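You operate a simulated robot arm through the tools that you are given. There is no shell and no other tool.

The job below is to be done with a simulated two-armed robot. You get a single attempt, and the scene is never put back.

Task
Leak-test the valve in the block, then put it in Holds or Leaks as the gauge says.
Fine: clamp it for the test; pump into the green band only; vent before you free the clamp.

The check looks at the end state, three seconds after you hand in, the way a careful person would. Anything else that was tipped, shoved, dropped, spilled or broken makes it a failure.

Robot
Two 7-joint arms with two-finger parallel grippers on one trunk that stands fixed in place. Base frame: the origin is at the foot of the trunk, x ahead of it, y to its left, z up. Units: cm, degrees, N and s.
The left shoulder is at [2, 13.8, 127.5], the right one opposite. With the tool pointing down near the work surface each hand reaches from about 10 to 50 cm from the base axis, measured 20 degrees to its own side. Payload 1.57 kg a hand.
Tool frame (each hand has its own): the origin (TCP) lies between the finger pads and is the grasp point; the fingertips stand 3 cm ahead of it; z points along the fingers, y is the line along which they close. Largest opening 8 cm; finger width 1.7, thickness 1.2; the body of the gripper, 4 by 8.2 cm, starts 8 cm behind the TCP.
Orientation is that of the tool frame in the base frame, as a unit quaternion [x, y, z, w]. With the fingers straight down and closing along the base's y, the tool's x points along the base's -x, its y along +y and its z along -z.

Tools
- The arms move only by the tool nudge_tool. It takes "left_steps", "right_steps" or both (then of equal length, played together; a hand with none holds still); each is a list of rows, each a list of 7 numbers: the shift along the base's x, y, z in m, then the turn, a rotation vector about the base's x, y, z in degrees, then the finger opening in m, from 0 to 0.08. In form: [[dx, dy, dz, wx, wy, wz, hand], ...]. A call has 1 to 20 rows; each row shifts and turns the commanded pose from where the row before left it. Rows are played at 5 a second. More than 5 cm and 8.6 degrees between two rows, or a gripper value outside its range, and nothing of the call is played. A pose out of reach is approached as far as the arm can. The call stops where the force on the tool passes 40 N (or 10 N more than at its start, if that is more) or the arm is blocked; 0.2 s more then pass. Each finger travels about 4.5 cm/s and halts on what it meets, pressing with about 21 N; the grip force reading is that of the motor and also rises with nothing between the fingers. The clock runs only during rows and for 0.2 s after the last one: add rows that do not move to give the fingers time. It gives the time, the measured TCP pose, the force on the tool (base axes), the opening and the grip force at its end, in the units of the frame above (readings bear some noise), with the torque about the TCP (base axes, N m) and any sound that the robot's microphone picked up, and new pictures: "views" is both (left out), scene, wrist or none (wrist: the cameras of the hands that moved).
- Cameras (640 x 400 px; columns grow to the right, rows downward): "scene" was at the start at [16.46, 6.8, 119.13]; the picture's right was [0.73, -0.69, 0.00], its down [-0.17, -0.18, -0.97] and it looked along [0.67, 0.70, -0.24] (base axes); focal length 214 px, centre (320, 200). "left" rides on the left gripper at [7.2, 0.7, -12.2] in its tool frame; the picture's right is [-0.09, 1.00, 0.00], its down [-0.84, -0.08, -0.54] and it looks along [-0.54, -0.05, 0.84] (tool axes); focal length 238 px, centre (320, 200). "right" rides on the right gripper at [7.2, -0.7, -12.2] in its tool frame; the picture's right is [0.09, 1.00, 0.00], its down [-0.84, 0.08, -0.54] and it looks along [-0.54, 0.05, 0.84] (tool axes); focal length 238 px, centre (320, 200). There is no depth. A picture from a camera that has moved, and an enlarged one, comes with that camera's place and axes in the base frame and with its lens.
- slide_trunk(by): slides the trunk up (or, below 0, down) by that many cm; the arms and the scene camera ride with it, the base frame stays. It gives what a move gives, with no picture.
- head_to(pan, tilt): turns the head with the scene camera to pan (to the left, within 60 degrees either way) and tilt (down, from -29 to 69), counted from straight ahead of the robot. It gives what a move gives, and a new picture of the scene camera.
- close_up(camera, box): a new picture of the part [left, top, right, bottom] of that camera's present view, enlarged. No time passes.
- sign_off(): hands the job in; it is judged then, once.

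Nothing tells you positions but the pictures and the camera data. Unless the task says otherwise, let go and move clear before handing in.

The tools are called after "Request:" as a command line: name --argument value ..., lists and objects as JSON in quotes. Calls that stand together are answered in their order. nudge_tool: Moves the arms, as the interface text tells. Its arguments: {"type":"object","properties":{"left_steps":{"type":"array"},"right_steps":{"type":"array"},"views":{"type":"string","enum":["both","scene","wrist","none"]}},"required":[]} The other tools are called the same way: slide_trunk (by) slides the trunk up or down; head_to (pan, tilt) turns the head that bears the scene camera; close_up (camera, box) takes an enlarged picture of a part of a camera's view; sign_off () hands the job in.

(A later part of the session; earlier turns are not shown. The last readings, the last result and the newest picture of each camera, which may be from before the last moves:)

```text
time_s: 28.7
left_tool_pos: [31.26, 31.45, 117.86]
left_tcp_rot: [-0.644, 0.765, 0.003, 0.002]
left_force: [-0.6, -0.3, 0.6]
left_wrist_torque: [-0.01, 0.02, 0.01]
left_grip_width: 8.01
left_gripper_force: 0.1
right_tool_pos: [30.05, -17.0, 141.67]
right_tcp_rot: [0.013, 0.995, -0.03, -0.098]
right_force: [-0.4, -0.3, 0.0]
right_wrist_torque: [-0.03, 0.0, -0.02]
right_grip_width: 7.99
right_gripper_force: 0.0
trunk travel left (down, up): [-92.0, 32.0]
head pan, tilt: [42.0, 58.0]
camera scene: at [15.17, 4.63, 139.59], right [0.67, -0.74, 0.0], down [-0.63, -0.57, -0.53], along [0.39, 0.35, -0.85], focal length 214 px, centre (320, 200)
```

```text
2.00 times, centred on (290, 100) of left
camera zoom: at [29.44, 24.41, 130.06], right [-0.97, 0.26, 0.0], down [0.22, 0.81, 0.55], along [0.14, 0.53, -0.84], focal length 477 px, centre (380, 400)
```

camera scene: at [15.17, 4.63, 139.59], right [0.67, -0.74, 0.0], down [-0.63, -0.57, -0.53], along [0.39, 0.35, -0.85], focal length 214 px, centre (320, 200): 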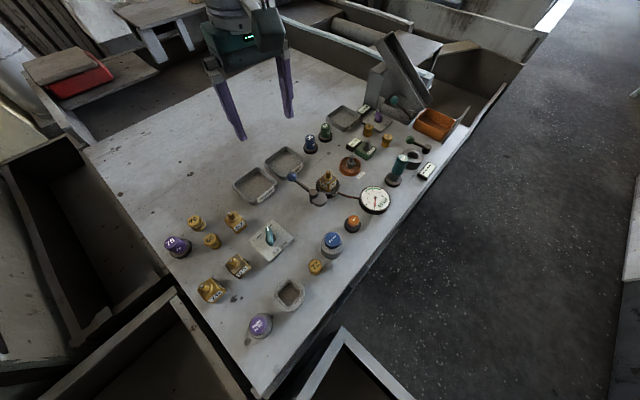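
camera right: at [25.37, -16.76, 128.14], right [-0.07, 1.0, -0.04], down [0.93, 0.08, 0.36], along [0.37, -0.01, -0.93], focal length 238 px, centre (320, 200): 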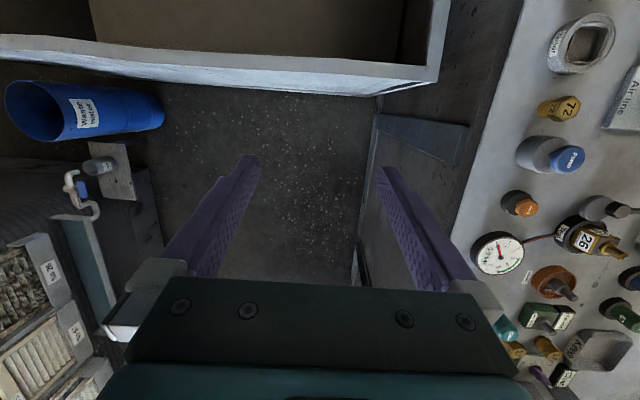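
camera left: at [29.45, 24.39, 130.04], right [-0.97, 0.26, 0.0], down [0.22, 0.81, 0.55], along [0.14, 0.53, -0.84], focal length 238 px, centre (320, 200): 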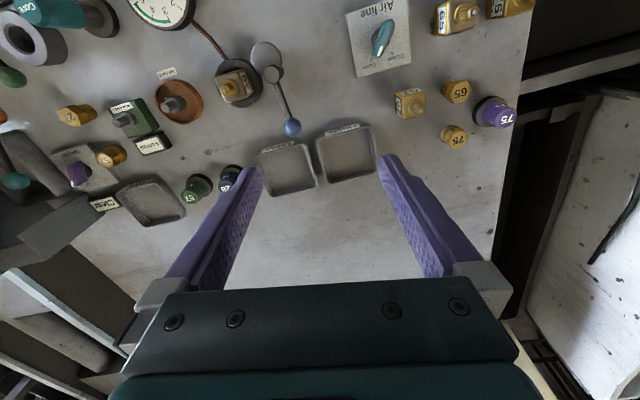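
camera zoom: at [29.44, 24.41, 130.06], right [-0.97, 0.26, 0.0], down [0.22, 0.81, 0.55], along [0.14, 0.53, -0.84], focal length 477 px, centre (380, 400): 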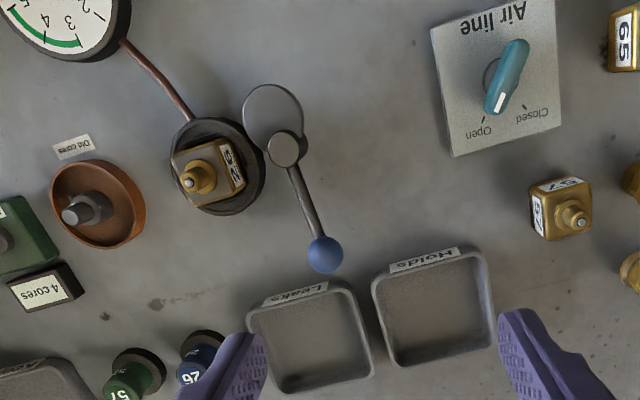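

I now have good position estimates:
- Table z is about 90.
- The valve axis is near (41.3, 25.8).
- The clamp post is near (36.1, 25.7), with its lever ball near (35.6, 32.6, 96.5).
- Pump is near (29.3, 13.9) and Vent near (36, 13).
- The Holds tray is near (29, 41) and Leaks near (40.5, 41.5).

I'll bring the trunk back down in stages, keeping the left hand high.

Request:
slide_trunk --by -10

Request:
nudge_tool --left_steps '[[0, 0, 0.03, 0, 0, 0, 0.08], [0, 0, 0.03, 0, 0, 0, 0.08], [0, 0, 0.03, 0, 0, 0, 0.08], [0, 0, 0, 0, 0, 0, 0.08]]' --views "none"

```text
time_s: 30.1
left_tool_pos: [31.34, 31.45, 107.9]
left_tcp_rot: [-0.643, 0.766, 0.003, 0.001]
left_force: [-0.2, 0.9, 0.8]
left_wrist_torque: [0.02, 0.0, 0.0]
left_grip_width: 8.0
left_gripper_force: 0.1
right_tool_pos: [30.14, -16.88, 131.72]
right_tcp_rot: [0.013, 0.995, -0.03, -0.098]
right_force: [-0.1, -0.3, -0.5]
right_wrist_torque: [0.0, -0.01, 0.01]
right_grip_width: 8.01
right_gripper_force: 0.0
trunk travel left (down, up): [-82.0, 42.0]
head pan, tilt: [42.0, 58.0]
```

```text
time_s: 31.1
left_tool_pos: [31.3, 31.48, 116.91]
left_tcp_rot: [-0.643, 0.766, 0.002, 0.001]
left_force: [0.4, 0.1, 0.2]
left_wrist_torque: [0.01, 0.02, 0.01]
left_grip_width: 8.0
left_gripper_force: 0.0
right_tool_pos: [30.15, -16.98, 131.66]
right_tcp_rot: [0.012, 0.995, -0.03, -0.098]
right_force: [0.3, 0.2, 0.0]
right_wrist_torque: [0.02, 0.0, -0.02]
right_grip_width: 7.99
right_gripper_force: 0.1
trunk travel left (down, up): [-82.0, 42.0]
head pan, tilt: [42.0, 58.0]
```

Request:
slide_trunk --by -10

Request:
nudge_tool --left_steps '[[0.02, -0.01, 0.02, 0, 0, 5, 0.06], [0.02, -0.01, 0, 0, 0, 5, 0.06], [0, 0, 0, 0, 0, 0, 0.06]]' --views "both"

```text
time_s: 32.4
left_tool_pos: [31.43, 31.36, 106.9]
left_tcp_rot: [-0.643, 0.766, 0.002, 0.0]
left_force: [0.9, -0.3, 0.5]
left_wrist_torque: [-0.01, 0.01, 0.0]
left_grip_width: 8.02
left_gripper_force: 0.1
right_tool_pos: [30.07, -17.01, 121.79]
right_tcp_rot: [0.013, 0.995, -0.029, -0.098]
right_force: [0.3, -0.3, 0.1]
right_wrist_torque: [0.02, -0.02, 0.02]
right_grip_width: 7.97
right_gripper_force: 0.0
trunk travel left (down, up): [-72.0, 52.0]
head pan, tilt: [42.0, 58.0]
```

```text
time_s: 33.2
left_tool_pos: [35.35, 29.35, 108.84]
left_tcp_rot: [0.707, -0.707, -0.003, -0.001]
left_force: [-0.4, 0.0, -0.5]
left_wrist_torque: [-0.01, 0.01, 0.03]
left_grip_width: 6.0
left_gripper_force: 0.1
right_tool_pos: [30.12, -16.86, 121.68]
right_tcp_rot: [0.013, 0.995, -0.029, -0.099]
right_force: [-1.0, 0.6, -0.1]
right_wrist_torque: [-0.05, -0.02, 0.0]
right_grip_width: 8.0
right_gripper_force: 0.1
trunk travel left (down, up): [-72.0, 52.0]
head pan, tilt: [42.0, 58.0]
camera scene: at [15.17, 4.63, 119.59], right [0.67, -0.74, 0.0], down [-0.63, -0.57, -0.53], along [0.39, 0.35, -0.85], focal length 214 px, centre (320, 200)
camera left: at [34.7, 22.09, 120.99], right [-1.0, 0.09, 0.0], down [0.08, 0.83, 0.55], along [0.05, 0.54, -0.84], focal length 238 px, centre (320, 200)
```

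scene: 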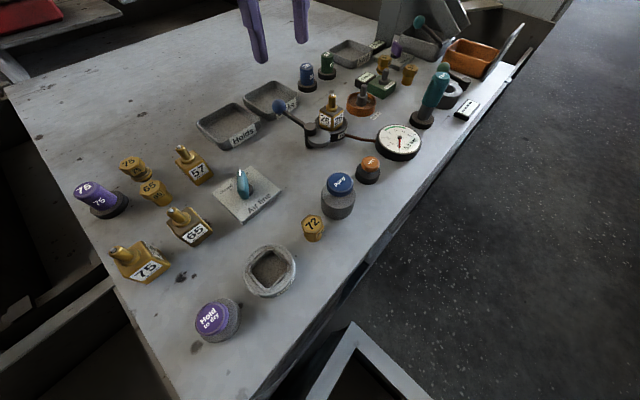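
left: 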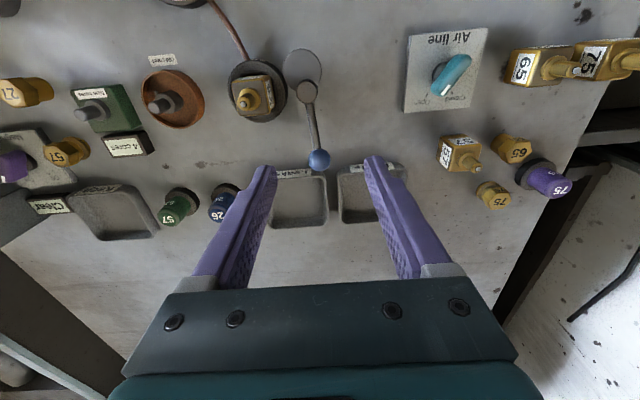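

Request:
close_up --camera "left" --box '[210, 30, 370, 180]'

Request:
close_up --camera "scene" --box '[260, 80, 360, 160]'

```text
2.67 times, centred on (290, 105) of left
camera zoom: at [34.7, 22.09, 120.99], right [-1.0, 0.09, 0.0], down [0.08, 0.83, 0.55], along [0.05, 0.54, -0.84], focal length 636 px, centre (400, 453)
```

zoom: 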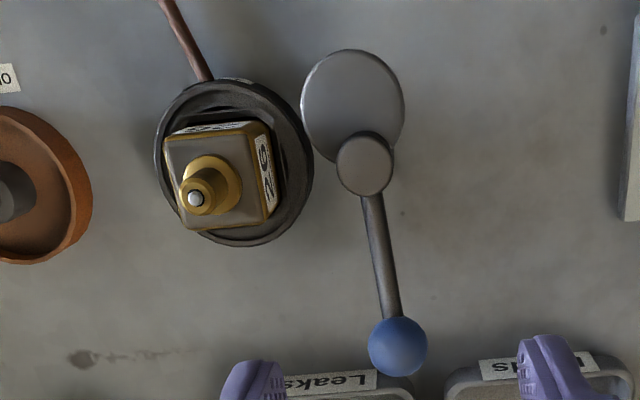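

```text
5.00 times, centred on (310, 120) of scene
camera zoom: at [15.17, 4.63, 119.59], right [0.67, -0.74, 0.0], down [-0.63, -0.57, -0.53], along [0.39, 0.35, -0.85], focal length 1072 px, centre (370, 600)
```

zoom: 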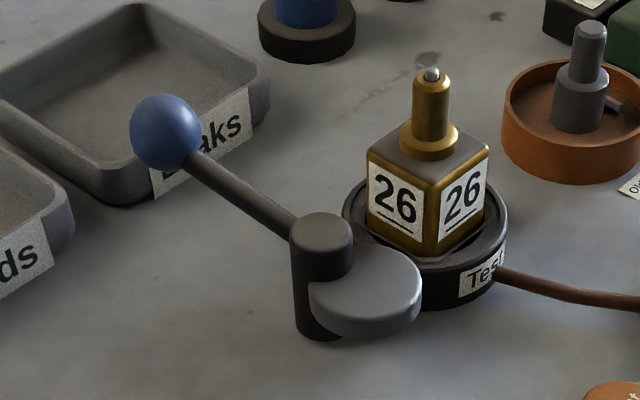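

The ball estimate holds up, and the lever points +y with the pad at −y, so a +90° swing should bring the pad to the valve. I'll lower open fingers around the ball.

Request:
nudge_tool --left_steps '[[0.003, 0.033, 0, 0, 0, 0, 0.05], [0, 0, -0.04, 0, 0, 0, 0.05], [0, 0, -0.03, 0, 0, 0, 0.05], [0, 0, 0, 0, 0, 0, 0.05]]' --views "both"

```text
time_s: 34.2
left_tool_pos: [35.56, 32.72, 101.9]
left_tcp_rot: [0.708, -0.706, -0.002, -0.002]
left_force: [0.0, -0.4, -0.3]
left_wrist_torque: [-0.01, -0.02, -0.06]
left_grip_width: 4.98
left_gripper_force: 0.0
right_tool_pos: [30.04, -17.07, 121.63]
right_tcp_rot: [0.012, 0.995, -0.031, -0.098]
right_force: [0.2, 0.3, 0.1]
right_wrist_torque: [0.0, -0.01, 0.0]
right_grip_width: 7.99
right_gripper_force: 0.0
trunk travel left (down, up): [-72.0, 52.0]
head pan, tilt: [42.0, 58.0]
camera scene: at [15.16, 4.63, 119.59], right [0.67, -0.74, 0.0], down [-0.63, -0.57, -0.53], along [0.39, 0.35, -0.85], focal length 214 px, centre (320, 200)
camera left: at [34.94, 25.46, 114.01], right [-1.0, 0.09, 0.0], down [0.08, 0.83, 0.55], along [0.05, 0.54, -0.84], focal length 238 px, centre (320, 200)
```

scene: 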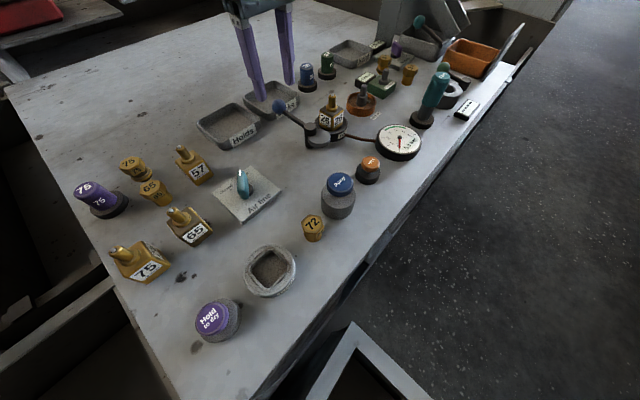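
left: 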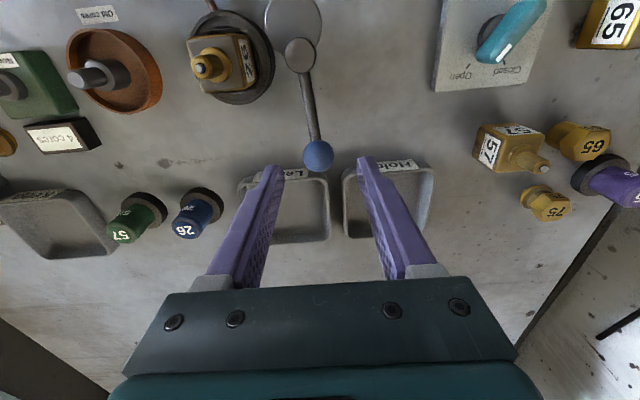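

Request:
nudge_tool --left_steps '[[0, 0, -0.03, 0, 0, 0, 0.05], [0, 0, -0.018, 0, 0, 0, 0.05], [0, 0, 0, 0, 0, 0, 0.034], [0, 0, 0, 0, 0, 0, 0.03]]' --views "both"

Request:
close_up --camera "scene" --box '[220, 60, 380, 160]'

```text
time_s: 35.2
left_tool_pos: [35.64, 32.66, 97.03]
left_tcp_rot: [0.708, -0.707, -0.003, -0.001]
left_force: [0.7, 0.1, 0.1]
left_wrist_torque: [0.03, 0.01, -0.03]
left_grip_width: 2.99
left_gripper_force: 0.1
right_tool_pos: [30.08, -16.93, 121.59]
right_tcp_rot: [0.012, 0.995, -0.029, -0.098]
right_force: [0.4, -0.2, 0.2]
right_wrist_torque: [0.01, -0.02, 0.0]
right_grip_width: 8.0
right_gripper_force: 0.0
trunk travel left (down, up): [-72.0, 52.0]
head pan, tilt: [42.0, 58.0]
camera scene: at [15.16, 4.63, 119.59], right [0.67, -0.74, 0.0], down [-0.63, -0.57, -0.53], along [0.39, 0.35, -0.85], focal length 214 px, centre (320, 200)
camera left: at [34.97, 25.42, 109.2], right [-1.0, 0.09, 0.0], down [0.08, 0.83, 0.55], along [0.05, 0.54, -0.84], focal length 238 px, centre (320, 200)
```

scene: 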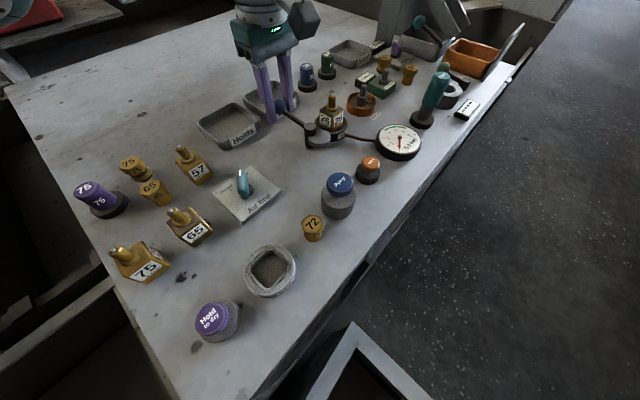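
left: 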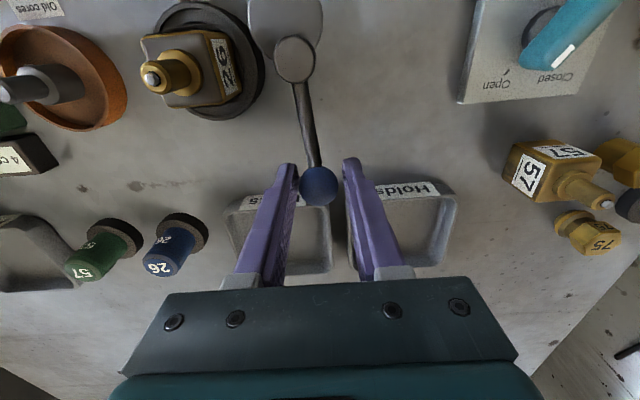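

```text
4.00 times, centred on (300, 110) of scene
camera zoom: at [15.16, 4.63, 119.59], right [0.67, -0.74, 0.0], down [-0.63, -0.57, -0.53], along [0.39, 0.35, -0.85], focal length 858 px, centre (400, 560)
```

zoom: 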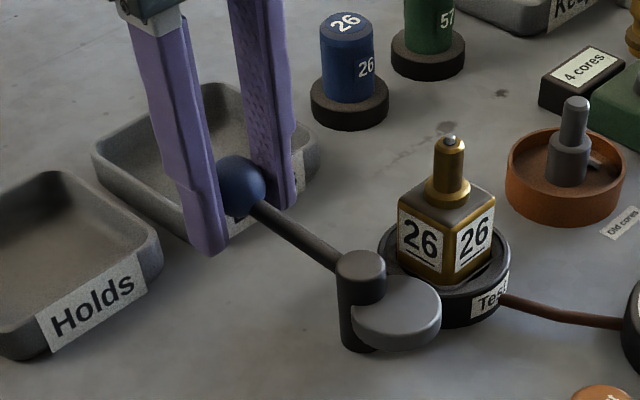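

The ball is nicely caged between the fingers. I'll swing it along the arc around the post, turning the hand with it, and do the first half now.

Request:
nudge_tool --left_steps '[[-0.00708, -0.00074, 0, 0, 0, 6, 0.03], [-0.00696, -0.00148, 0, 0, 0, 6, 0.03], [-0.00677, -0.0022, 0, 0, 0, 6, 0.03], [-0.0065, -0.00289, 0, 0, 0, 6, 0.03], [-0.00617, -0.00356, 0, 0, 0, 6, 0.03], [-0.00575, -0.00418, 0, 0, 0, 6, 0.03]]' --views "both"

Request:
close_up --camera "scene" --box '[220, 60, 380, 160]'

```text
time_s: 36.6
left_tool_pos: [31.63, 31.13, 97.22]
left_tcp_rot: [0.892, -0.452, -0.003, 0.0]
left_force: [0.3, 0.4, -0.2]
left_wrist_torque: [0.0, 0.01, 0.0]
left_grip_width: 3.01
left_gripper_force: 0.0
right_tool_pos: [30.12, -16.98, 121.65]
right_tcp_rot: [0.013, 0.995, -0.03, -0.098]
right_force: [0.0, 0.5, 0.5]
right_wrist_torque: [-0.01, 0.03, 0.0]
right_grip_width: 8.0
right_gripper_force: 0.0
trunk travel left (down, up): [-72.0, 52.0]
head pan, tilt: [42.0, 58.0]
camera scene: at [15.17, 4.63, 119.59], right [0.67, -0.74, 0.0], down [-0.63, -0.57, -0.53], along [0.39, 0.35, -0.85], focal length 214 px, centre (320, 200)
camera left: at [35.44, 24.9, 109.22], right [-0.86, -0.51, 0.0], down [-0.43, 0.72, 0.55], along [-0.28, 0.47, -0.84], focal length 238 px, centre (320, 200)
```

scene: 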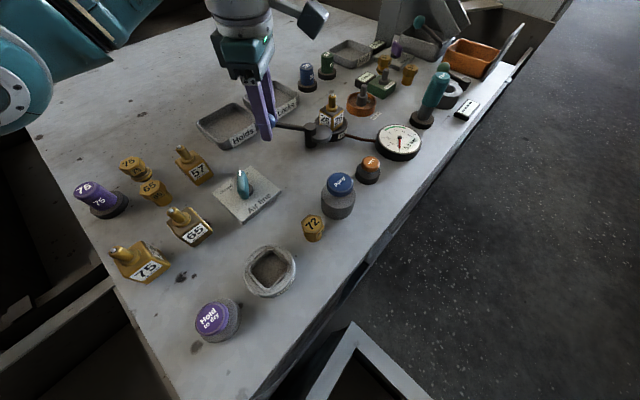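
left: 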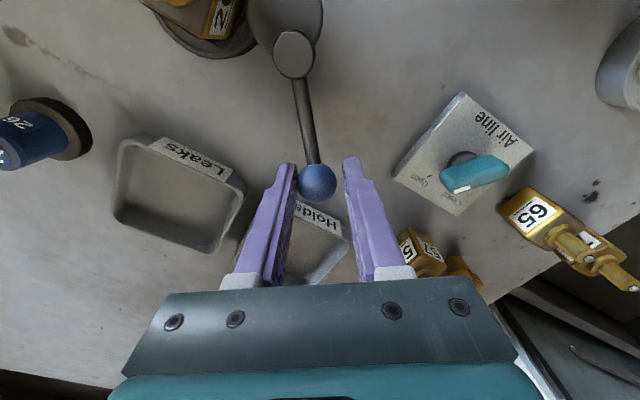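

```text
4.00 times, centred on (300, 110) of scene
camera zoom: at [15.17, 4.63, 119.59], right [0.67, -0.74, 0.0], down [-0.63, -0.57, -0.53], along [0.39, 0.35, -0.85], focal length 858 px, centre (400, 560)
```

zoom: 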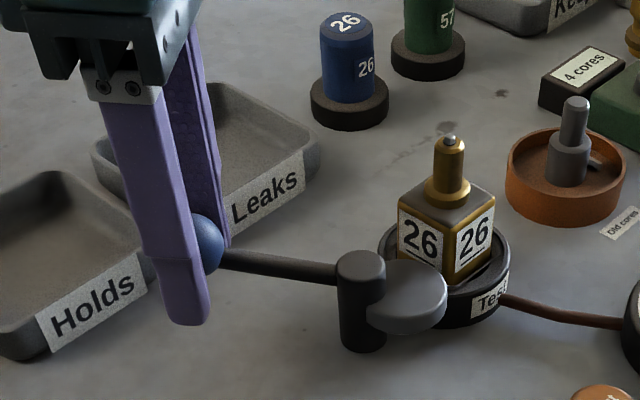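

The lever swings as expected and the pad is coming round toward the valve. I'll continue the arc.

Request:
nudge_tool --left_steps '[[-0.00529, -0.00477, 0, 0, 0, 6, 0.03], [-0.00477, -0.00529, 0, 0, 0, 6, 0.03], [-0.00418, -0.00575, 0, 0, 0, 6, 0.03], [-0.00356, -0.00617, 0, 0, 0, 6, 0.03], [-0.00289, -0.0065, 0, 0, 0, 6, 0.03], [-0.0022, -0.00677, 0, 0, 0, 6, 0.03]]' --views "both"

Request:
close_up --camera "scene" --box '[220, 60, 380, 160]'

```text
time_s: 38.0
left_tool_pos: [29.35, 27.58, 97.06]
left_tcp_rot: [0.988, -0.155, -0.002, 0.001]
left_force: [-0.4, -0.3, 0.2]
left_wrist_torque: [0.01, -0.01, 0.02]
left_grip_width: 3.0
left_gripper_force: 0.0
right_tool_pos: [30.06, -16.93, 121.65]
right_tcp_rot: [0.013, 0.995, -0.03, -0.097]
right_force: [-0.3, -0.4, -0.9]
right_wrist_torque: [-0.01, 0.02, -0.01]
right_grip_width: 8.0
right_gripper_force: 0.2
trunk travel left (down, up): [-72.0, 52.0]
head pan, tilt: [42.0, 58.0]
camera scene: at [15.16, 4.63, 119.59], right [0.67, -0.74, 0.0], down [-0.63, -0.57, -0.53], along [0.39, 0.35, -0.85], focal length 214 px, centre (320, 200)
camera left: at [36.07, 24.81, 109.2], right [-0.39, -0.92, 0.0], down [-0.77, 0.33, 0.55], along [-0.5, 0.21, -0.84], focal length 238 px, centre (320, 200)
```

scene: 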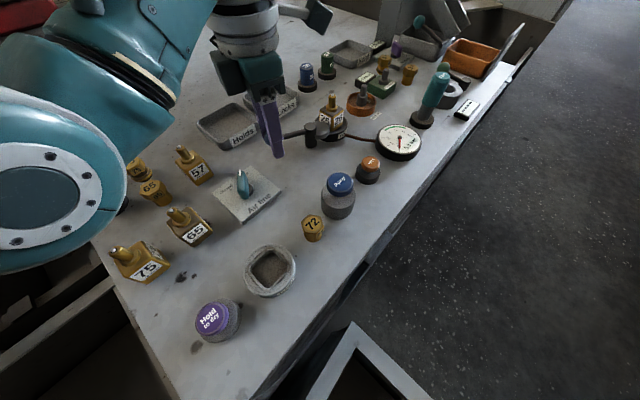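
left: 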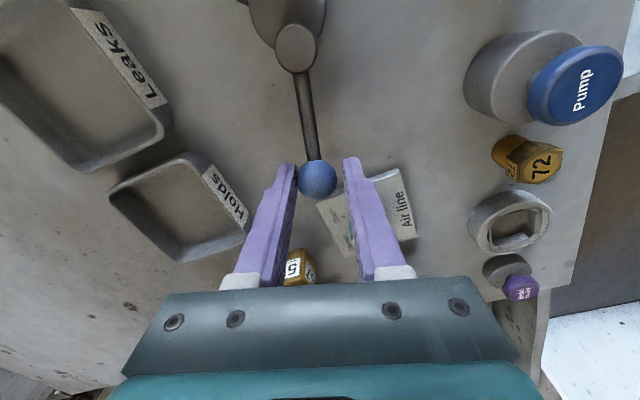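

```text
4.00 times, centred on (300, 110) of scene
camera zoom: at [15.16, 4.63, 119.59], right [0.67, -0.74, 0.0], down [-0.63, -0.57, -0.53], along [0.39, 0.35, -0.85], focal length 858 px, centre (400, 560)
```

zoom: 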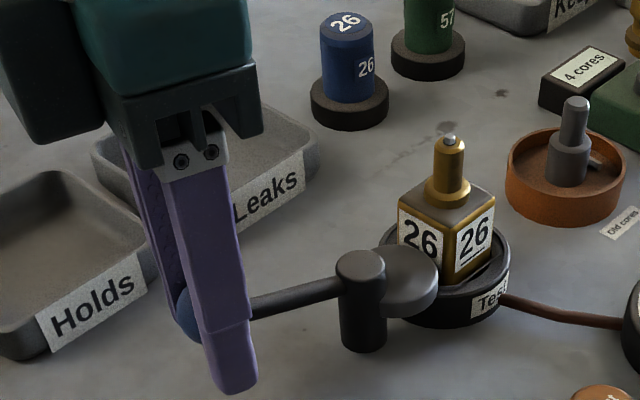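

The pad is nearly round to the valve. The left elbow is swinging low on the near side of the bench, so I'll check its clearance before continuing.

Request:
head_to --pan 60 --tilt 50

```text
time_s: 38.8
left_tool_pos: [29.32, 27.52, 97.11]
left_tcp_rot: [0.988, -0.156, -0.002, 0.0]
left_force: [-0.1, 0.0, -0.2]
left_wrist_torque: [0.03, 0.0, 0.0]
left_grip_width: 3.0
left_gripper_force: 0.1
right_tool_pos: [30.01, -16.95, 121.6]
right_tcp_rot: [0.012, 0.995, -0.03, -0.098]
right_force: [0.2, -1.2, 0.1]
right_wrist_torque: [-0.01, 0.01, -0.02]
right_grip_width: 7.99
right_gripper_force: 0.0
trunk travel left (down, up): [-72.0, 52.0]
head pan, tilt: [60.0, 50.0]
camera scene: at [13.9, 6.68, 120.6], right [0.87, -0.5, 0.0], down [-0.38, -0.66, -0.64], along [0.32, 0.56, -0.77], focal length 214 px, centre (320, 200)
```

scene: 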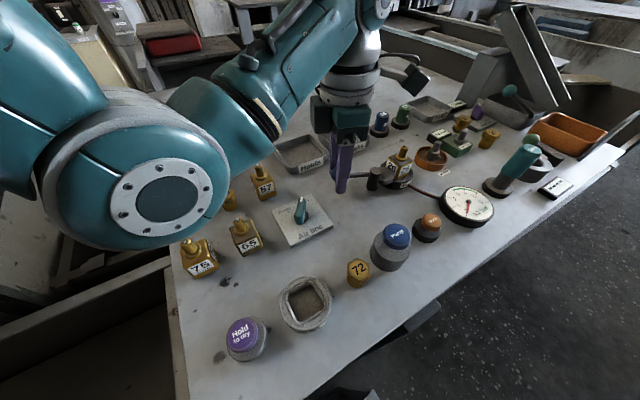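

The elbow still clears the items beneath it, though not by much. I'll finish the last ~18° of the arc with small translations only.

Request:
nudge_tool --left_steps '[[-0.00148, -0.00696, 0, 0, 0, 3, 0.03], [-0.00074, -0.00708, 0, 0, 0, 3, 0.03], [0, -0.00712, 0, 0, 0, 3, 0.03], [0, 0, 0, 0, 0, 0, 0.03]]' --views "both"

Request:
close_up --camera "scene" --box '[310, 130, 440, 220]'

```text
time_s: 39.8
left_tool_pos: [29.23, 25.71, 97.13]
left_tcp_rot: [0.997, -0.076, -0.002, -0.002]
left_force: [2.0, 13.3, -6.0]
left_wrist_torque: [0.01, 0.01, 0.0]
left_grip_width: 4.17
left_gripper_force: 6.6
right_tool_pos: [30.15, -16.84, 121.57]
right_tcp_rot: [0.011, 0.995, -0.029, -0.098]
right_force: [-1.7, 0.5, -0.8]
right_wrist_torque: [0.01, 0.01, -0.01]
right_grip_width: 8.02
right_gripper_force: 0.0
trunk travel left (down, up): [-72.0, 52.0]
head pan, tilt: [60.0, 50.0]
camera scene: at [13.9, 6.84, 120.62], right [0.87, -0.5, 0.0], down [-0.38, -0.66, -0.64], along [0.32, 0.56, -0.76], focal length 214 px, centre (320, 200)
camera left: at [36.23, 23.99, 109.3], right [-0.24, -0.97, 0.0], down [-0.81, 0.2, 0.55], along [-0.53, 0.14, -0.84], focal length 238 px, centre (320, 200)
```

scene: 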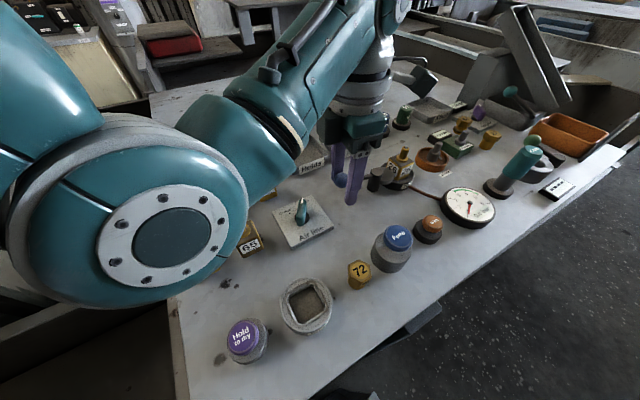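
left: 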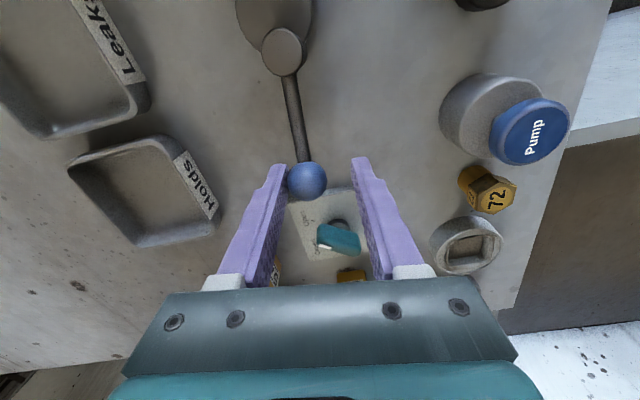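

```text
4.44 times, centred on (375, 175) of scene
camera zoom: at [13.9, 6.84, 120.62], right [0.87, -0.5, 0.0], down [-0.38, -0.66, -0.64], along [0.32, 0.56, -0.76], focal length 953 px, centre (76, 311)
```

zoom: 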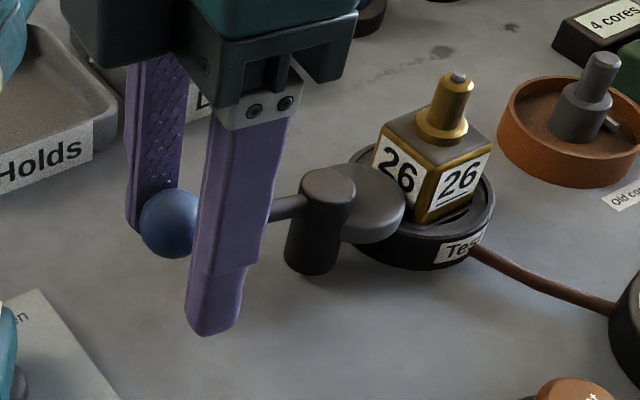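

The lever met a firm stop after about 78° of swing, at about 13 N, and the elbow is getting close to the head. I'll ease off slightly, turn the head away, and check whether the clamp stays put.

Request:
nudge_tool --left_steps '[[0, 0.006, 0, 0, 0, 0, 0.042], [0, 0.004, 0, 0, 0, 0, 0.045], [0, 0, 0, 0, 0, 0, 0.05]]' --views "wrist"

Request:
head_to --pan 20 --tilt 45

```text
time_s: 40.6
left_tool_pos: [29.16, 26.44, 96.96]
left_tcp_rot: [0.997, -0.077, -0.003, 0.001]
left_force: [0.5, 0.8, 0.2]
left_wrist_torque: [0.01, 0.0, 0.0]
left_grip_width: 4.99
left_gripper_force: 0.0
right_tool_pos: [30.02, -16.99, 121.7]
right_tcp_rot: [0.013, 0.995, -0.03, -0.098]
right_force: [-0.6, -0.7, -0.2]
right_wrist_torque: [-0.03, 0.01, -0.01]
right_grip_width: 7.99
right_gripper_force: 0.1
trunk travel left (down, up): [-72.0, 52.0]
head pan, tilt: [60.0, 50.0]
camera left: at [36.23, 24.72, 109.23], right [-0.25, -0.97, 0.0], down [-0.81, 0.21, 0.55], along [-0.53, 0.13, -0.84], focal length 238 px, centre (320, 200)
```

left: 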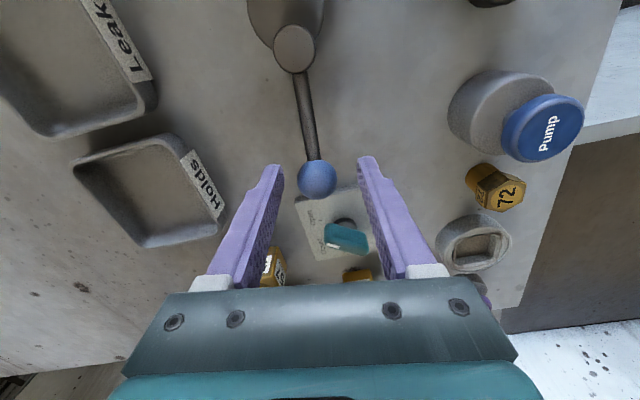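

```text
time_s: 41.7
left_tool_pos: [29.23, 26.53, 97.05]
left_tcp_rot: [0.997, -0.077, -0.002, 0.0]
left_force: [-0.3, -0.4, 0.8]
left_wrist_torque: [-0.01, 0.02, 0.02]
left_grip_width: 5.0
left_gripper_force: 0.0
right_tool_pos: [30.02, -16.96, 121.68]
right_tcp_rot: [0.013, 0.995, -0.03, -0.098]
right_force: [0.2, -0.9, 0.3]
right_wrist_torque: [-0.01, 0.0, 0.0]
right_grip_width: 8.02
right_gripper_force: 0.1
trunk travel left (down, up): [-72.0, 52.0]
head pan, tilt: [20.0, 45.0]
camera scene: at [17.68, 2.81, 121.3], right [0.34, -0.94, 0.0], down [-0.66, -0.24, -0.71], along [0.66, 0.24, -0.71], focal length 214 px, centre (320, 200)
```

scene: 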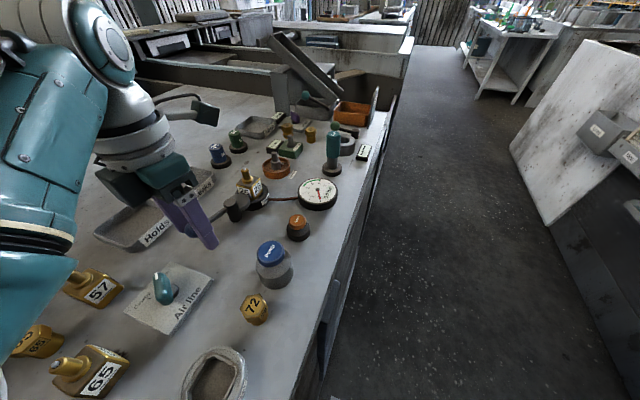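

Request:
close_up --camera "scene" --box '[190, 150, 350, 250]'

Request:
close_up --camera "left" --box '[200, 0, 400, 120]'

```text
4.00 times, centred on (270, 200) of scene
camera zoom: at [17.68, 2.81, 121.3], right [0.34, -0.94, 0.0], down [-0.66, -0.24, -0.71], along [0.66, 0.24, -0.71], focal length 858 px, centre (520, 200)
```

zoom: 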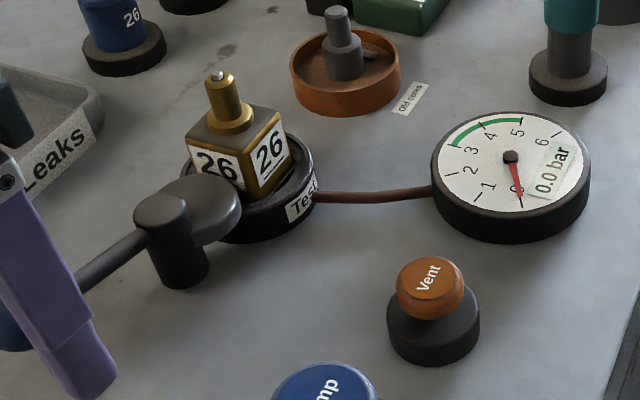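

```text
3.20 times, centred on (300, 60) of left
camera zoom: at [36.23, 24.74, 109.23], right [-0.25, -0.97, 0.0], down [-0.81, 0.21, 0.55], along [-0.53, 0.13, -0.84], focal length 763 px, centre (384, 648)
```

zoom: 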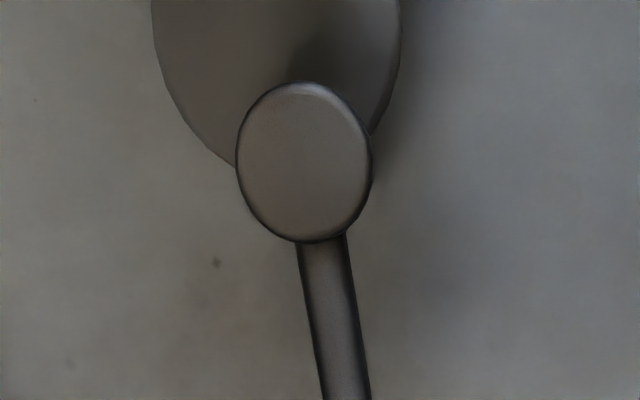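

The pad now bears against the valve over the block's rim and the lever stays put, so I'll call it clamped. I'll lift straight off the ball, then carry the hand over to the pump.

Request:
nudge_tool --left_steps '[[0, 0, 0.03, 0, 0, 0, 0.05], [0, 0, 0.03, 0, 0, 0, 0.05], [0, 0, 0.03, 0, 0, 0, 0.03], [0, -0.03, 0, 0, 0, 0, 0], [0, -0.03, 0, 0, 0, 0, 0], [0, 0, 0, 0, 0, 0, 0]]' --views "both"

```text
time_s: 43.1
left_tool_pos: [32.36, 25.1, 102.98]
left_tcp_rot: [0.998, -0.064, 0.002, -0.017]
left_force: [0.4, 0.1, -0.3]
left_wrist_torque: [-0.01, 0.0, 0.02]
left_grip_width: 0.0
left_gripper_force: 20.3
left hand out of reach, approached as far as the arm can: row 2, 3, 4, 5
right_tool_pos: [30.14, -16.93, 121.56]
right_tcp_rot: [0.012, 0.995, -0.03, -0.098]
right_force: [-0.6, 0.2, 0.0]
right_wrist_torque: [-0.01, -0.04, 0.02]
right_grip_width: 8.02
right_gripper_force: 0.0
trunk travel left (down, up): [-72.0, 52.0]
head pan, tilt: [20.0, 45.0]
camera scene: at [17.69, 2.8, 121.3], right [0.34, -0.94, 0.0], down [-0.66, -0.24, -0.71], along [0.66, 0.24, -0.71], focal length 214 px, centre (320, 200)
camera left: at [39.42, 23.11, 115.01], right [-0.22, -0.98, -0.03], down [-0.82, 0.17, 0.54], along [-0.52, 0.15, -0.84], focal length 238 px, centre (320, 200)
```

scene: 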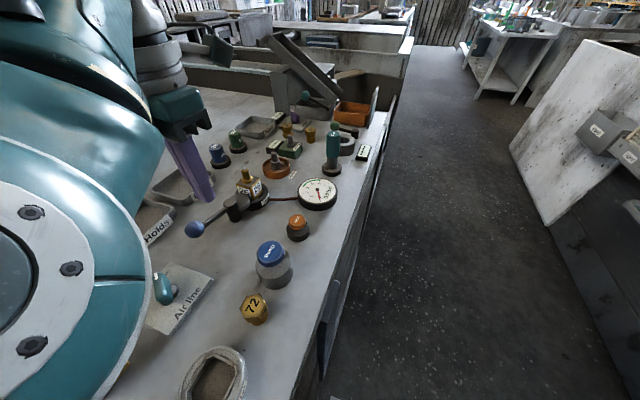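
left: 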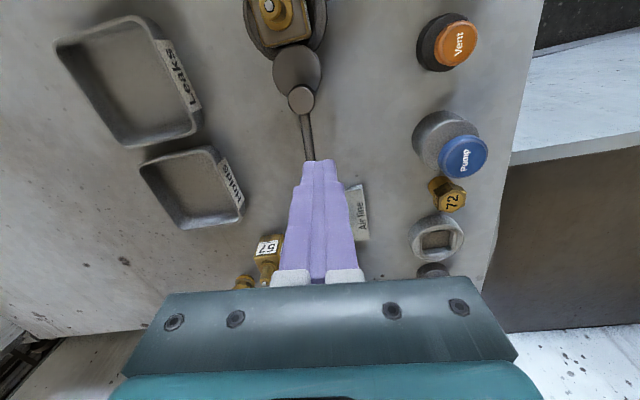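

The left hand is folded at its inner limit there, so the right arm is better placed for Pump and Vent. I'll take the left hand outward and unwind its yaw, then bring the right hand in.

Request:
nudge_tool --left_steps '[[0.01, 0.02, 0.005, 0, 0, -8, 0.0], [0.01, 0.02, 0.01, 0, 0, -8, 0.0], [0.0, 0.03, 0.01, 0, 0, -8, 0.02], [0, 0.03, 0.01, 0, 0, -8, 0.04], [0, 0.02, 0.01, 0, 0, -8, 0.05], [0, 0, 0, 0, 0, -8, 0.05], [0, 0, 0, 0, 0, -8, 0.05], [0, 0, 0, 0, 0, -8, 0.05], [0, 0, 0, 0, 0, -8, 0.05], [0, 0, 0, 0, 0, 0, 0.05]]' --views "both"

```text
time_s: 45.3
left_tool_pos: [34.35, 35.35, 106.96]
left_tcp_rot: [0.761, -0.649, -0.002, -0.001]
left_force: [-0.1, -0.1, -0.4]
left_wrist_torque: [-0.01, 0.0, 0.0]
left_grip_width: 5.01
left_gripper_force: 0.0
right_tool_pos: [30.14, -17.0, 121.65]
right_tcp_rot: [0.012, 0.995, -0.03, -0.098]
right_force: [-0.2, -0.4, 0.5]
right_wrist_torque: [-0.03, -0.02, -0.05]
right_grip_width: 8.03
right_gripper_force: 0.1
trunk travel left (down, up): [-72.0, 52.0]
head pan, tilt: [20.0, 45.0]
camera scene: at [17.69, 2.8, 121.3], right [0.34, -0.94, 0.0], down [-0.66, -0.24, -0.71], along [0.66, 0.24, -0.71], focal length 214 px, centre (320, 200)
camera left: at [34.81, 28.04, 119.05], right [-1.0, -0.06, 0.0], down [-0.05, 0.84, 0.55], along [-0.04, 0.54, -0.84], focal length 238 px, centre (320, 200)
```

scene: 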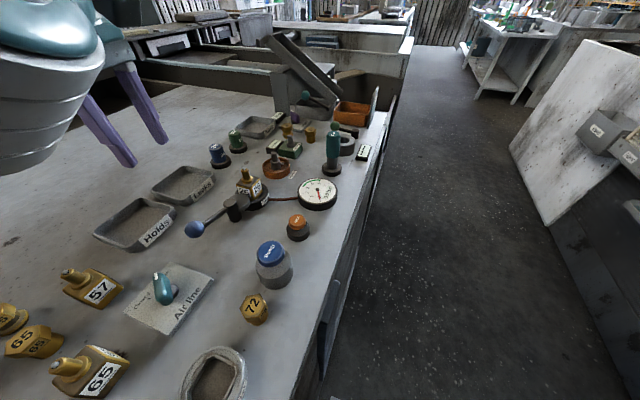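
left: 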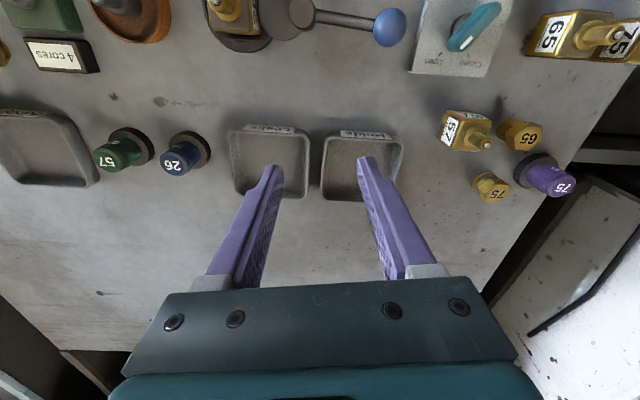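

The left hand is parked above the far side. Now I'll extend the right hand forward and down to free its elbow in the same way.

Request:
nudge_tool --right_steps '[[0.03, 0.0, -0.02, 0, 0, 0, 0.04], [0.03, 0.0, -0.02, 0, 0, 0, 0.02], [0.03, 0.0, -0.02, 0, 0, 0, 0.0], [0.03, 0.0, -0.02, 0, 0, 0, 0.0], [0, 0, 0, 0, 0, 0, 0.0]]' --views "scene"

```text
time_s: 46.5
left_tool_pos: [34.36, 35.34, 106.91]
left_tcp_rot: [0.762, -0.648, -0.002, -0.001]
left_force: [0.0, 0.3, 0.5]
left_wrist_torque: [0.01, -0.01, -0.02]
left_grip_width: 5.01
left_gripper_force: 0.1
right_tool_pos: [42.28, -16.93, 113.61]
right_tcp_rot: [0.011, 0.995, -0.03, -0.098]
right_force: [0.2, -0.5, -0.6]
right_wrist_torque: [0.0, -0.02, 0.0]
right_grip_width: 0.01
right_gripper_force: 12.5
trunk travel left (down, up): [-72.0, 52.0]
head pan, tilt: [20.0, 45.0]
camera scene: at [17.69, 2.81, 121.3], right [0.34, -0.94, 0.0], down [-0.66, -0.24, -0.71], along [0.66, 0.24, -0.71], focal length 214 px, centre (320, 200)
```

scene: 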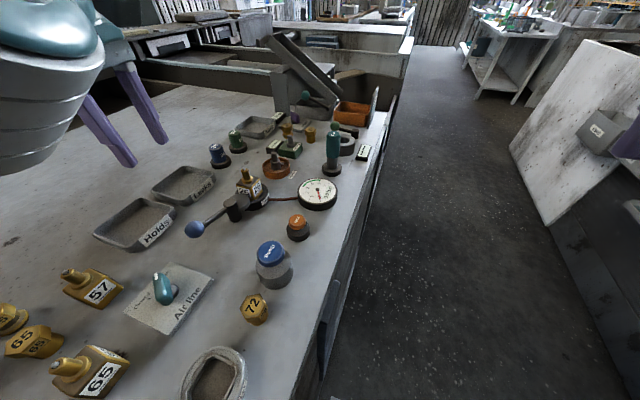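

Request:
nudge_tool --right_steps '[[0.0, 0.03, -0.01, 0.85, -2.8, 0.3, 0.0], [0.0, 0.04, -0.01, 0.85, -2.8, 0.3, 0.0], [-0.02, 0.04, -0.01, 0.85, -2.8, 0.3, 0.0], [-0.02, 0.04, -0.01, 0.85, -2.8, 0.3, 0.0], [-0.02, 0.04, 0, 0, 0, 0, 0.0], [-0.02, 0.04, 0, 0, 0, 0, 0.0], [-0.02, 0.04, 0, 0, 0, 0, 0.0], [0, 0, 0, 0, 0, 0, 0.0]]' --views "both"

```text
time_s: 48.3
left_tool_pos: [34.4, 35.39, 106.92]
left_tcp_rot: [0.761, -0.649, -0.002, 0.0]
left_force: [0.0, -0.1, 0.3]
left_wrist_torque: [-0.01, 0.01, -0.01]
left_grip_width: 4.99
left_gripper_force: 0.1
right_tool_pos: [31.92, 9.96, 109.76]
right_tcp_rot: [0.003, 1.0, 0.0, 0.0]
right_force: [-0.4, -0.9, 0.1]
right_wrist_torque: [-0.02, -0.01, -0.02]
right_grip_width: 0.0
right_gripper_force: 21.3
trunk travel left (down, up): [-72.0, 52.0]
head pan, tilt: [20.0, 45.0]
camera scene: at [17.68, 2.81, 121.3], right [0.34, -0.94, 0.0], down [-0.66, -0.24, -0.71], along [0.66, 0.24, -0.71], focal length 214 px, centre (320, 200)
camera right: at [24.75, 9.35, 121.99], right [-0.09, 1.0, 0.0], down [0.84, 0.07, 0.54], along [0.54, 0.05, -0.84], focal length 238 px, centre (320, 200)
```

scene: 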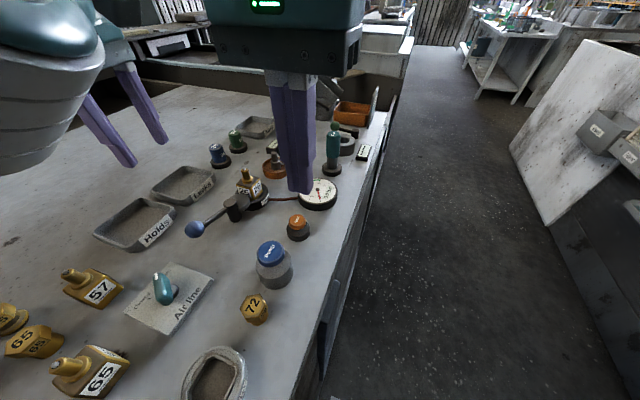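
right: 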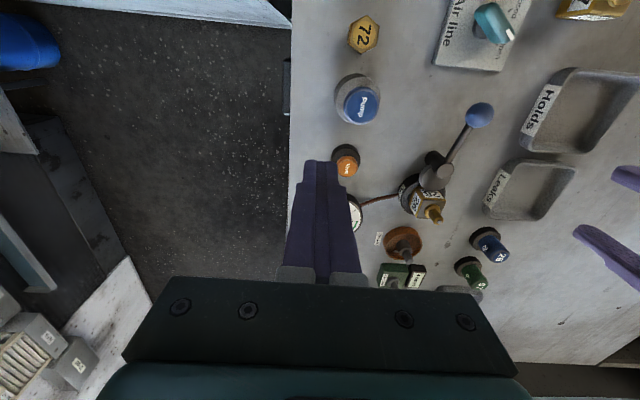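

The right arm moves freely. From here I place Pump at about (29.1, 14.0, top ~97.5) and Vent at about (36.4, 13.6, top ~95.2), so I'll bring the closed fingers over Pump.

Request:
nudge_tool --right_steps '[[-0.014, 0.02, -0.02, 0, 0, 0, 0.0], [-0.014, 0.02, -0.02, 0, 0, 0, 0.0], [0, 0, -0.02, 0, 0, 0, 0.0], [0, 0, 0, 0, 0, 0, 0.0]]' --views "both"

Request:
close_up --camera "scene" --box '[220, 160, 360, 310]'

Request:
close_up --camera "right" --box '[260, 80, 420, 240]'

```text
time_s: 49.3
left_tool_pos: [34.29, 35.37, 107.12]
left_tcp_rot: [0.761, -0.649, -0.002, 0.0]
left_force: [0.9, -0.6, -0.2]
left_wrist_torque: [0.03, 0.0, -0.01]
left_grip_width: 5.01
left_gripper_force: 0.0
right_tool_pos: [30.03, 12.61, 105.03]
right_tcp_rot: [0.002, 1.0, 0.0, 0.0]
right_force: [0.2, -0.8, 0.2]
right_wrist_torque: [0.0, 0.01, 0.01]
right_grip_width: 0.0
right_gripper_force: 21.2
right hand out of reach, approached as far as the arm can: row 2
trunk travel left (down, up): [-72.0, 52.0]
head pan, tilt: [20.0, 45.0]
camera scene: at [17.68, 2.8, 121.3], right [0.34, -0.94, 0.0], down [-0.66, -0.24, -0.71], along [0.66, 0.24, -0.71], focal length 214 px, centre (320, 200)
camera right: at [22.93, 11.93, 117.3], right [-0.09, 1.0, 0.0], down [0.84, 0.07, 0.54], along [0.54, 0.05, -0.84], focal length 238 px, centre (320, 200)
```

scene: 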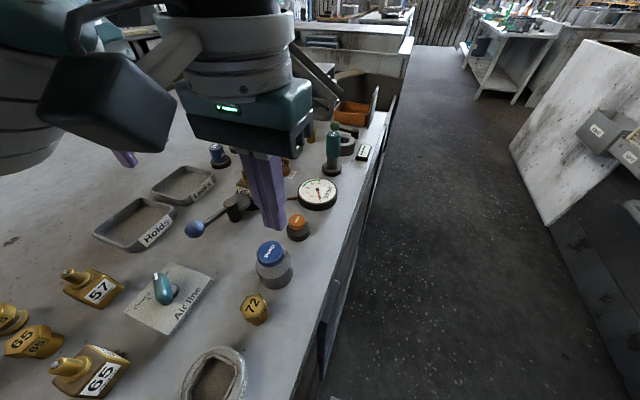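
right: 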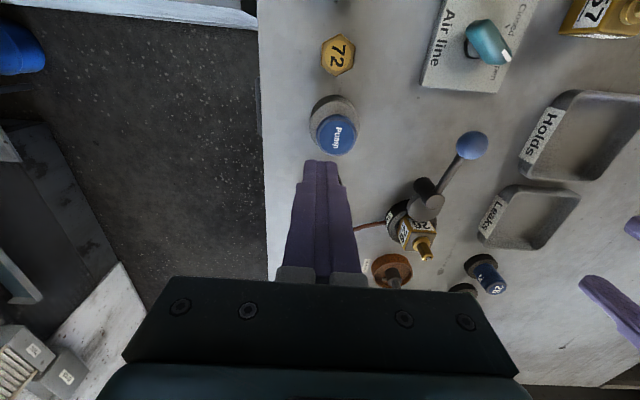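

```text
2.67 times, centred on (290, 235) of scene
camera zoom: at [17.68, 2.8, 121.3], right [0.34, -0.94, 0.0], down [-0.66, -0.24, -0.71], along [0.66, 0.24, -0.71], focal length 572 px, centre (400, 107)
```

zoom: 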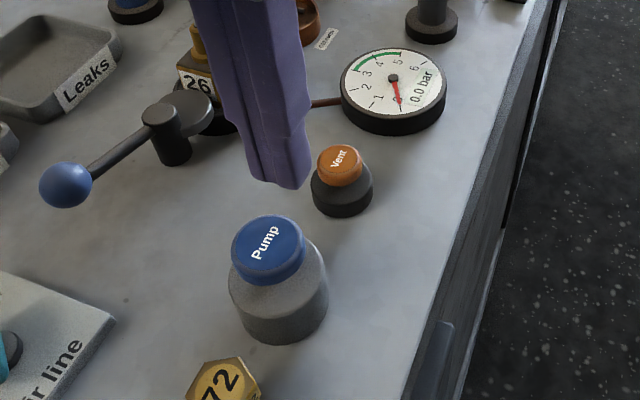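

```text
2.50 times, centred on (340, 160) of right
camera zoom: at [22.93, 11.93, 117.3], right [-0.09, 1.0, 0.0], down [0.84, 0.07, 0.54], along [0.54, 0.05, -0.84], focal length 596 px, centre (270, 300)
```

zoom: 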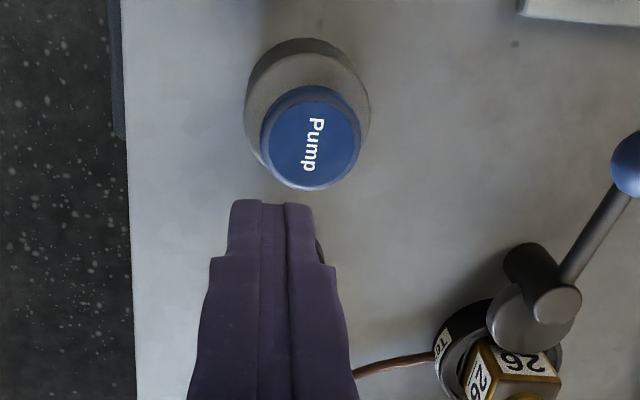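

Request:
nudge_tool --right_steps '[[-0.002, 0.003, -0.018, 0, 0, 0, 0.0], [-0.004, 0.006, -0.005, 0, 0, 0, 0.0], [-0.004, 0.005, 0, 0, 0, 0, 0.0], [0, 0, 0, 0, 0, 0, 0.0]]' --views "both"

Request:
close_up --camera "scene" --box '[220, 160, 360, 310]'

Request:
close_up --camera "right" --box '[260, 80, 420, 240]'

```text
time_s: 50.3
left_tool_pos: [34.35, 35.34, 106.96]
left_tcp_rot: [0.76, -0.649, -0.002, -0.001]
left_force: [-0.1, -1.0, -0.4]
left_wrist_torque: [0.03, 0.0, -0.01]
left_grip_width: 4.99
left_gripper_force: 0.1
right_tool_pos: [30.03, 12.42, 103.34]
right_tcp_rot: [0.004, 1.0, 0.0, 0.001]
right_force: [-0.1, 0.2, 0.2]
right_wrist_torque: [-0.03, -0.01, 0.03]
right_grip_width: 0.0
right_gripper_force: 20.9
right hand out of reach, approached as far as the arm can: row 1, 2
trunk travel left (down, up): [-72.0, 52.0]
head pan, tilt: [20.0, 45.0]
camera scene: at [17.64, 2.89, 121.27], right [0.35, -0.94, 0.0], down [-0.66, -0.25, -0.7], along [0.66, 0.25, -0.71], focal length 214 px, centre (320, 200)
camera right: at [22.79, 11.73, 115.63], right [-0.09, 1.0, 0.0], down [0.84, 0.07, 0.54], along [0.54, 0.05, -0.84], focal length 238 px, centre (320, 200)
```

scene: 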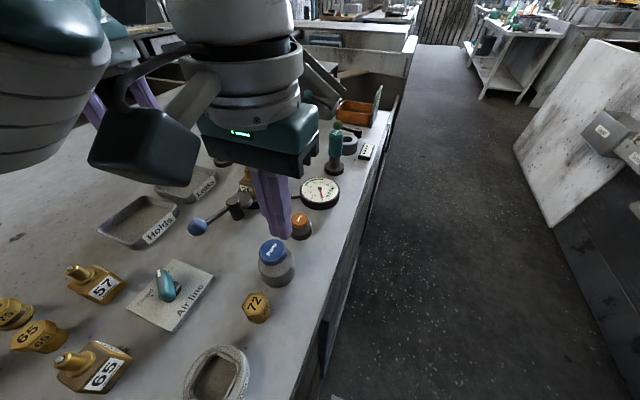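
right: 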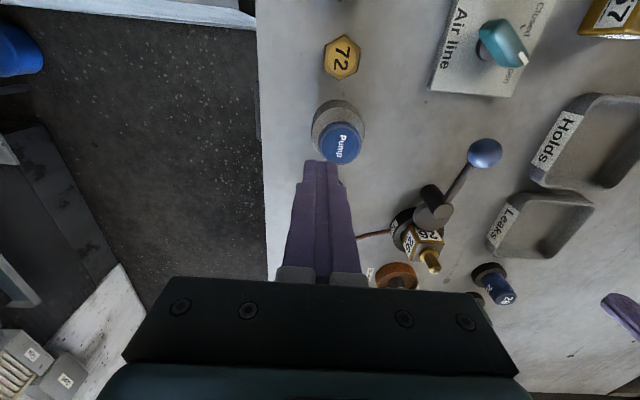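

```text
2.67 times, centred on (290, 235) of scene
camera zoom: at [17.64, 2.89, 121.27], right [0.35, -0.94, 0.0], down [-0.66, -0.25, -0.7], along [0.66, 0.25, -0.71], focal length 572 px, centre (400, 107)
```

zoom: 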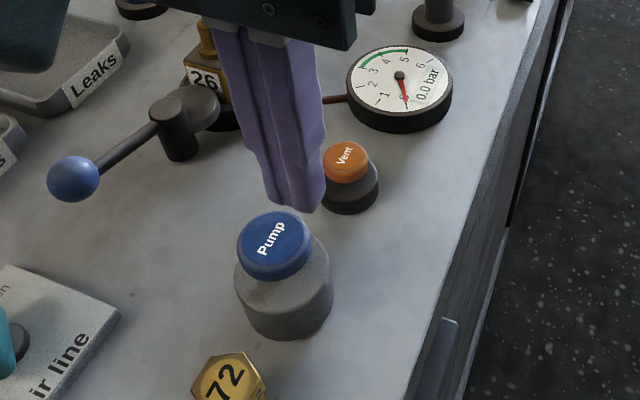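

```text
2.50 times, centred on (340, 160) of right
camera zoom: at [22.79, 11.73, 115.63], right [-0.09, 1.0, 0.0], down [0.84, 0.07, 0.54], along [0.54, 0.05, -0.84], focal length 596 px, centre (270, 300)
```

zoom: 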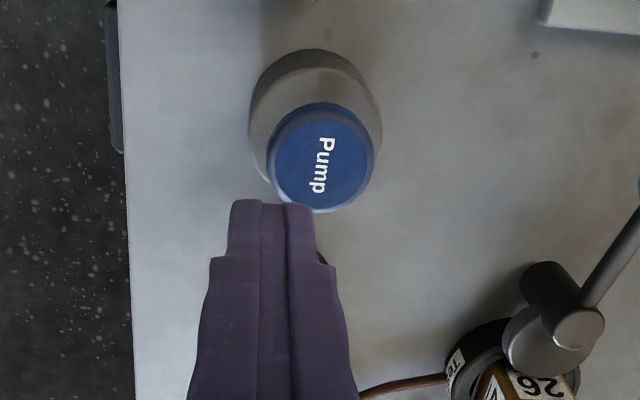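

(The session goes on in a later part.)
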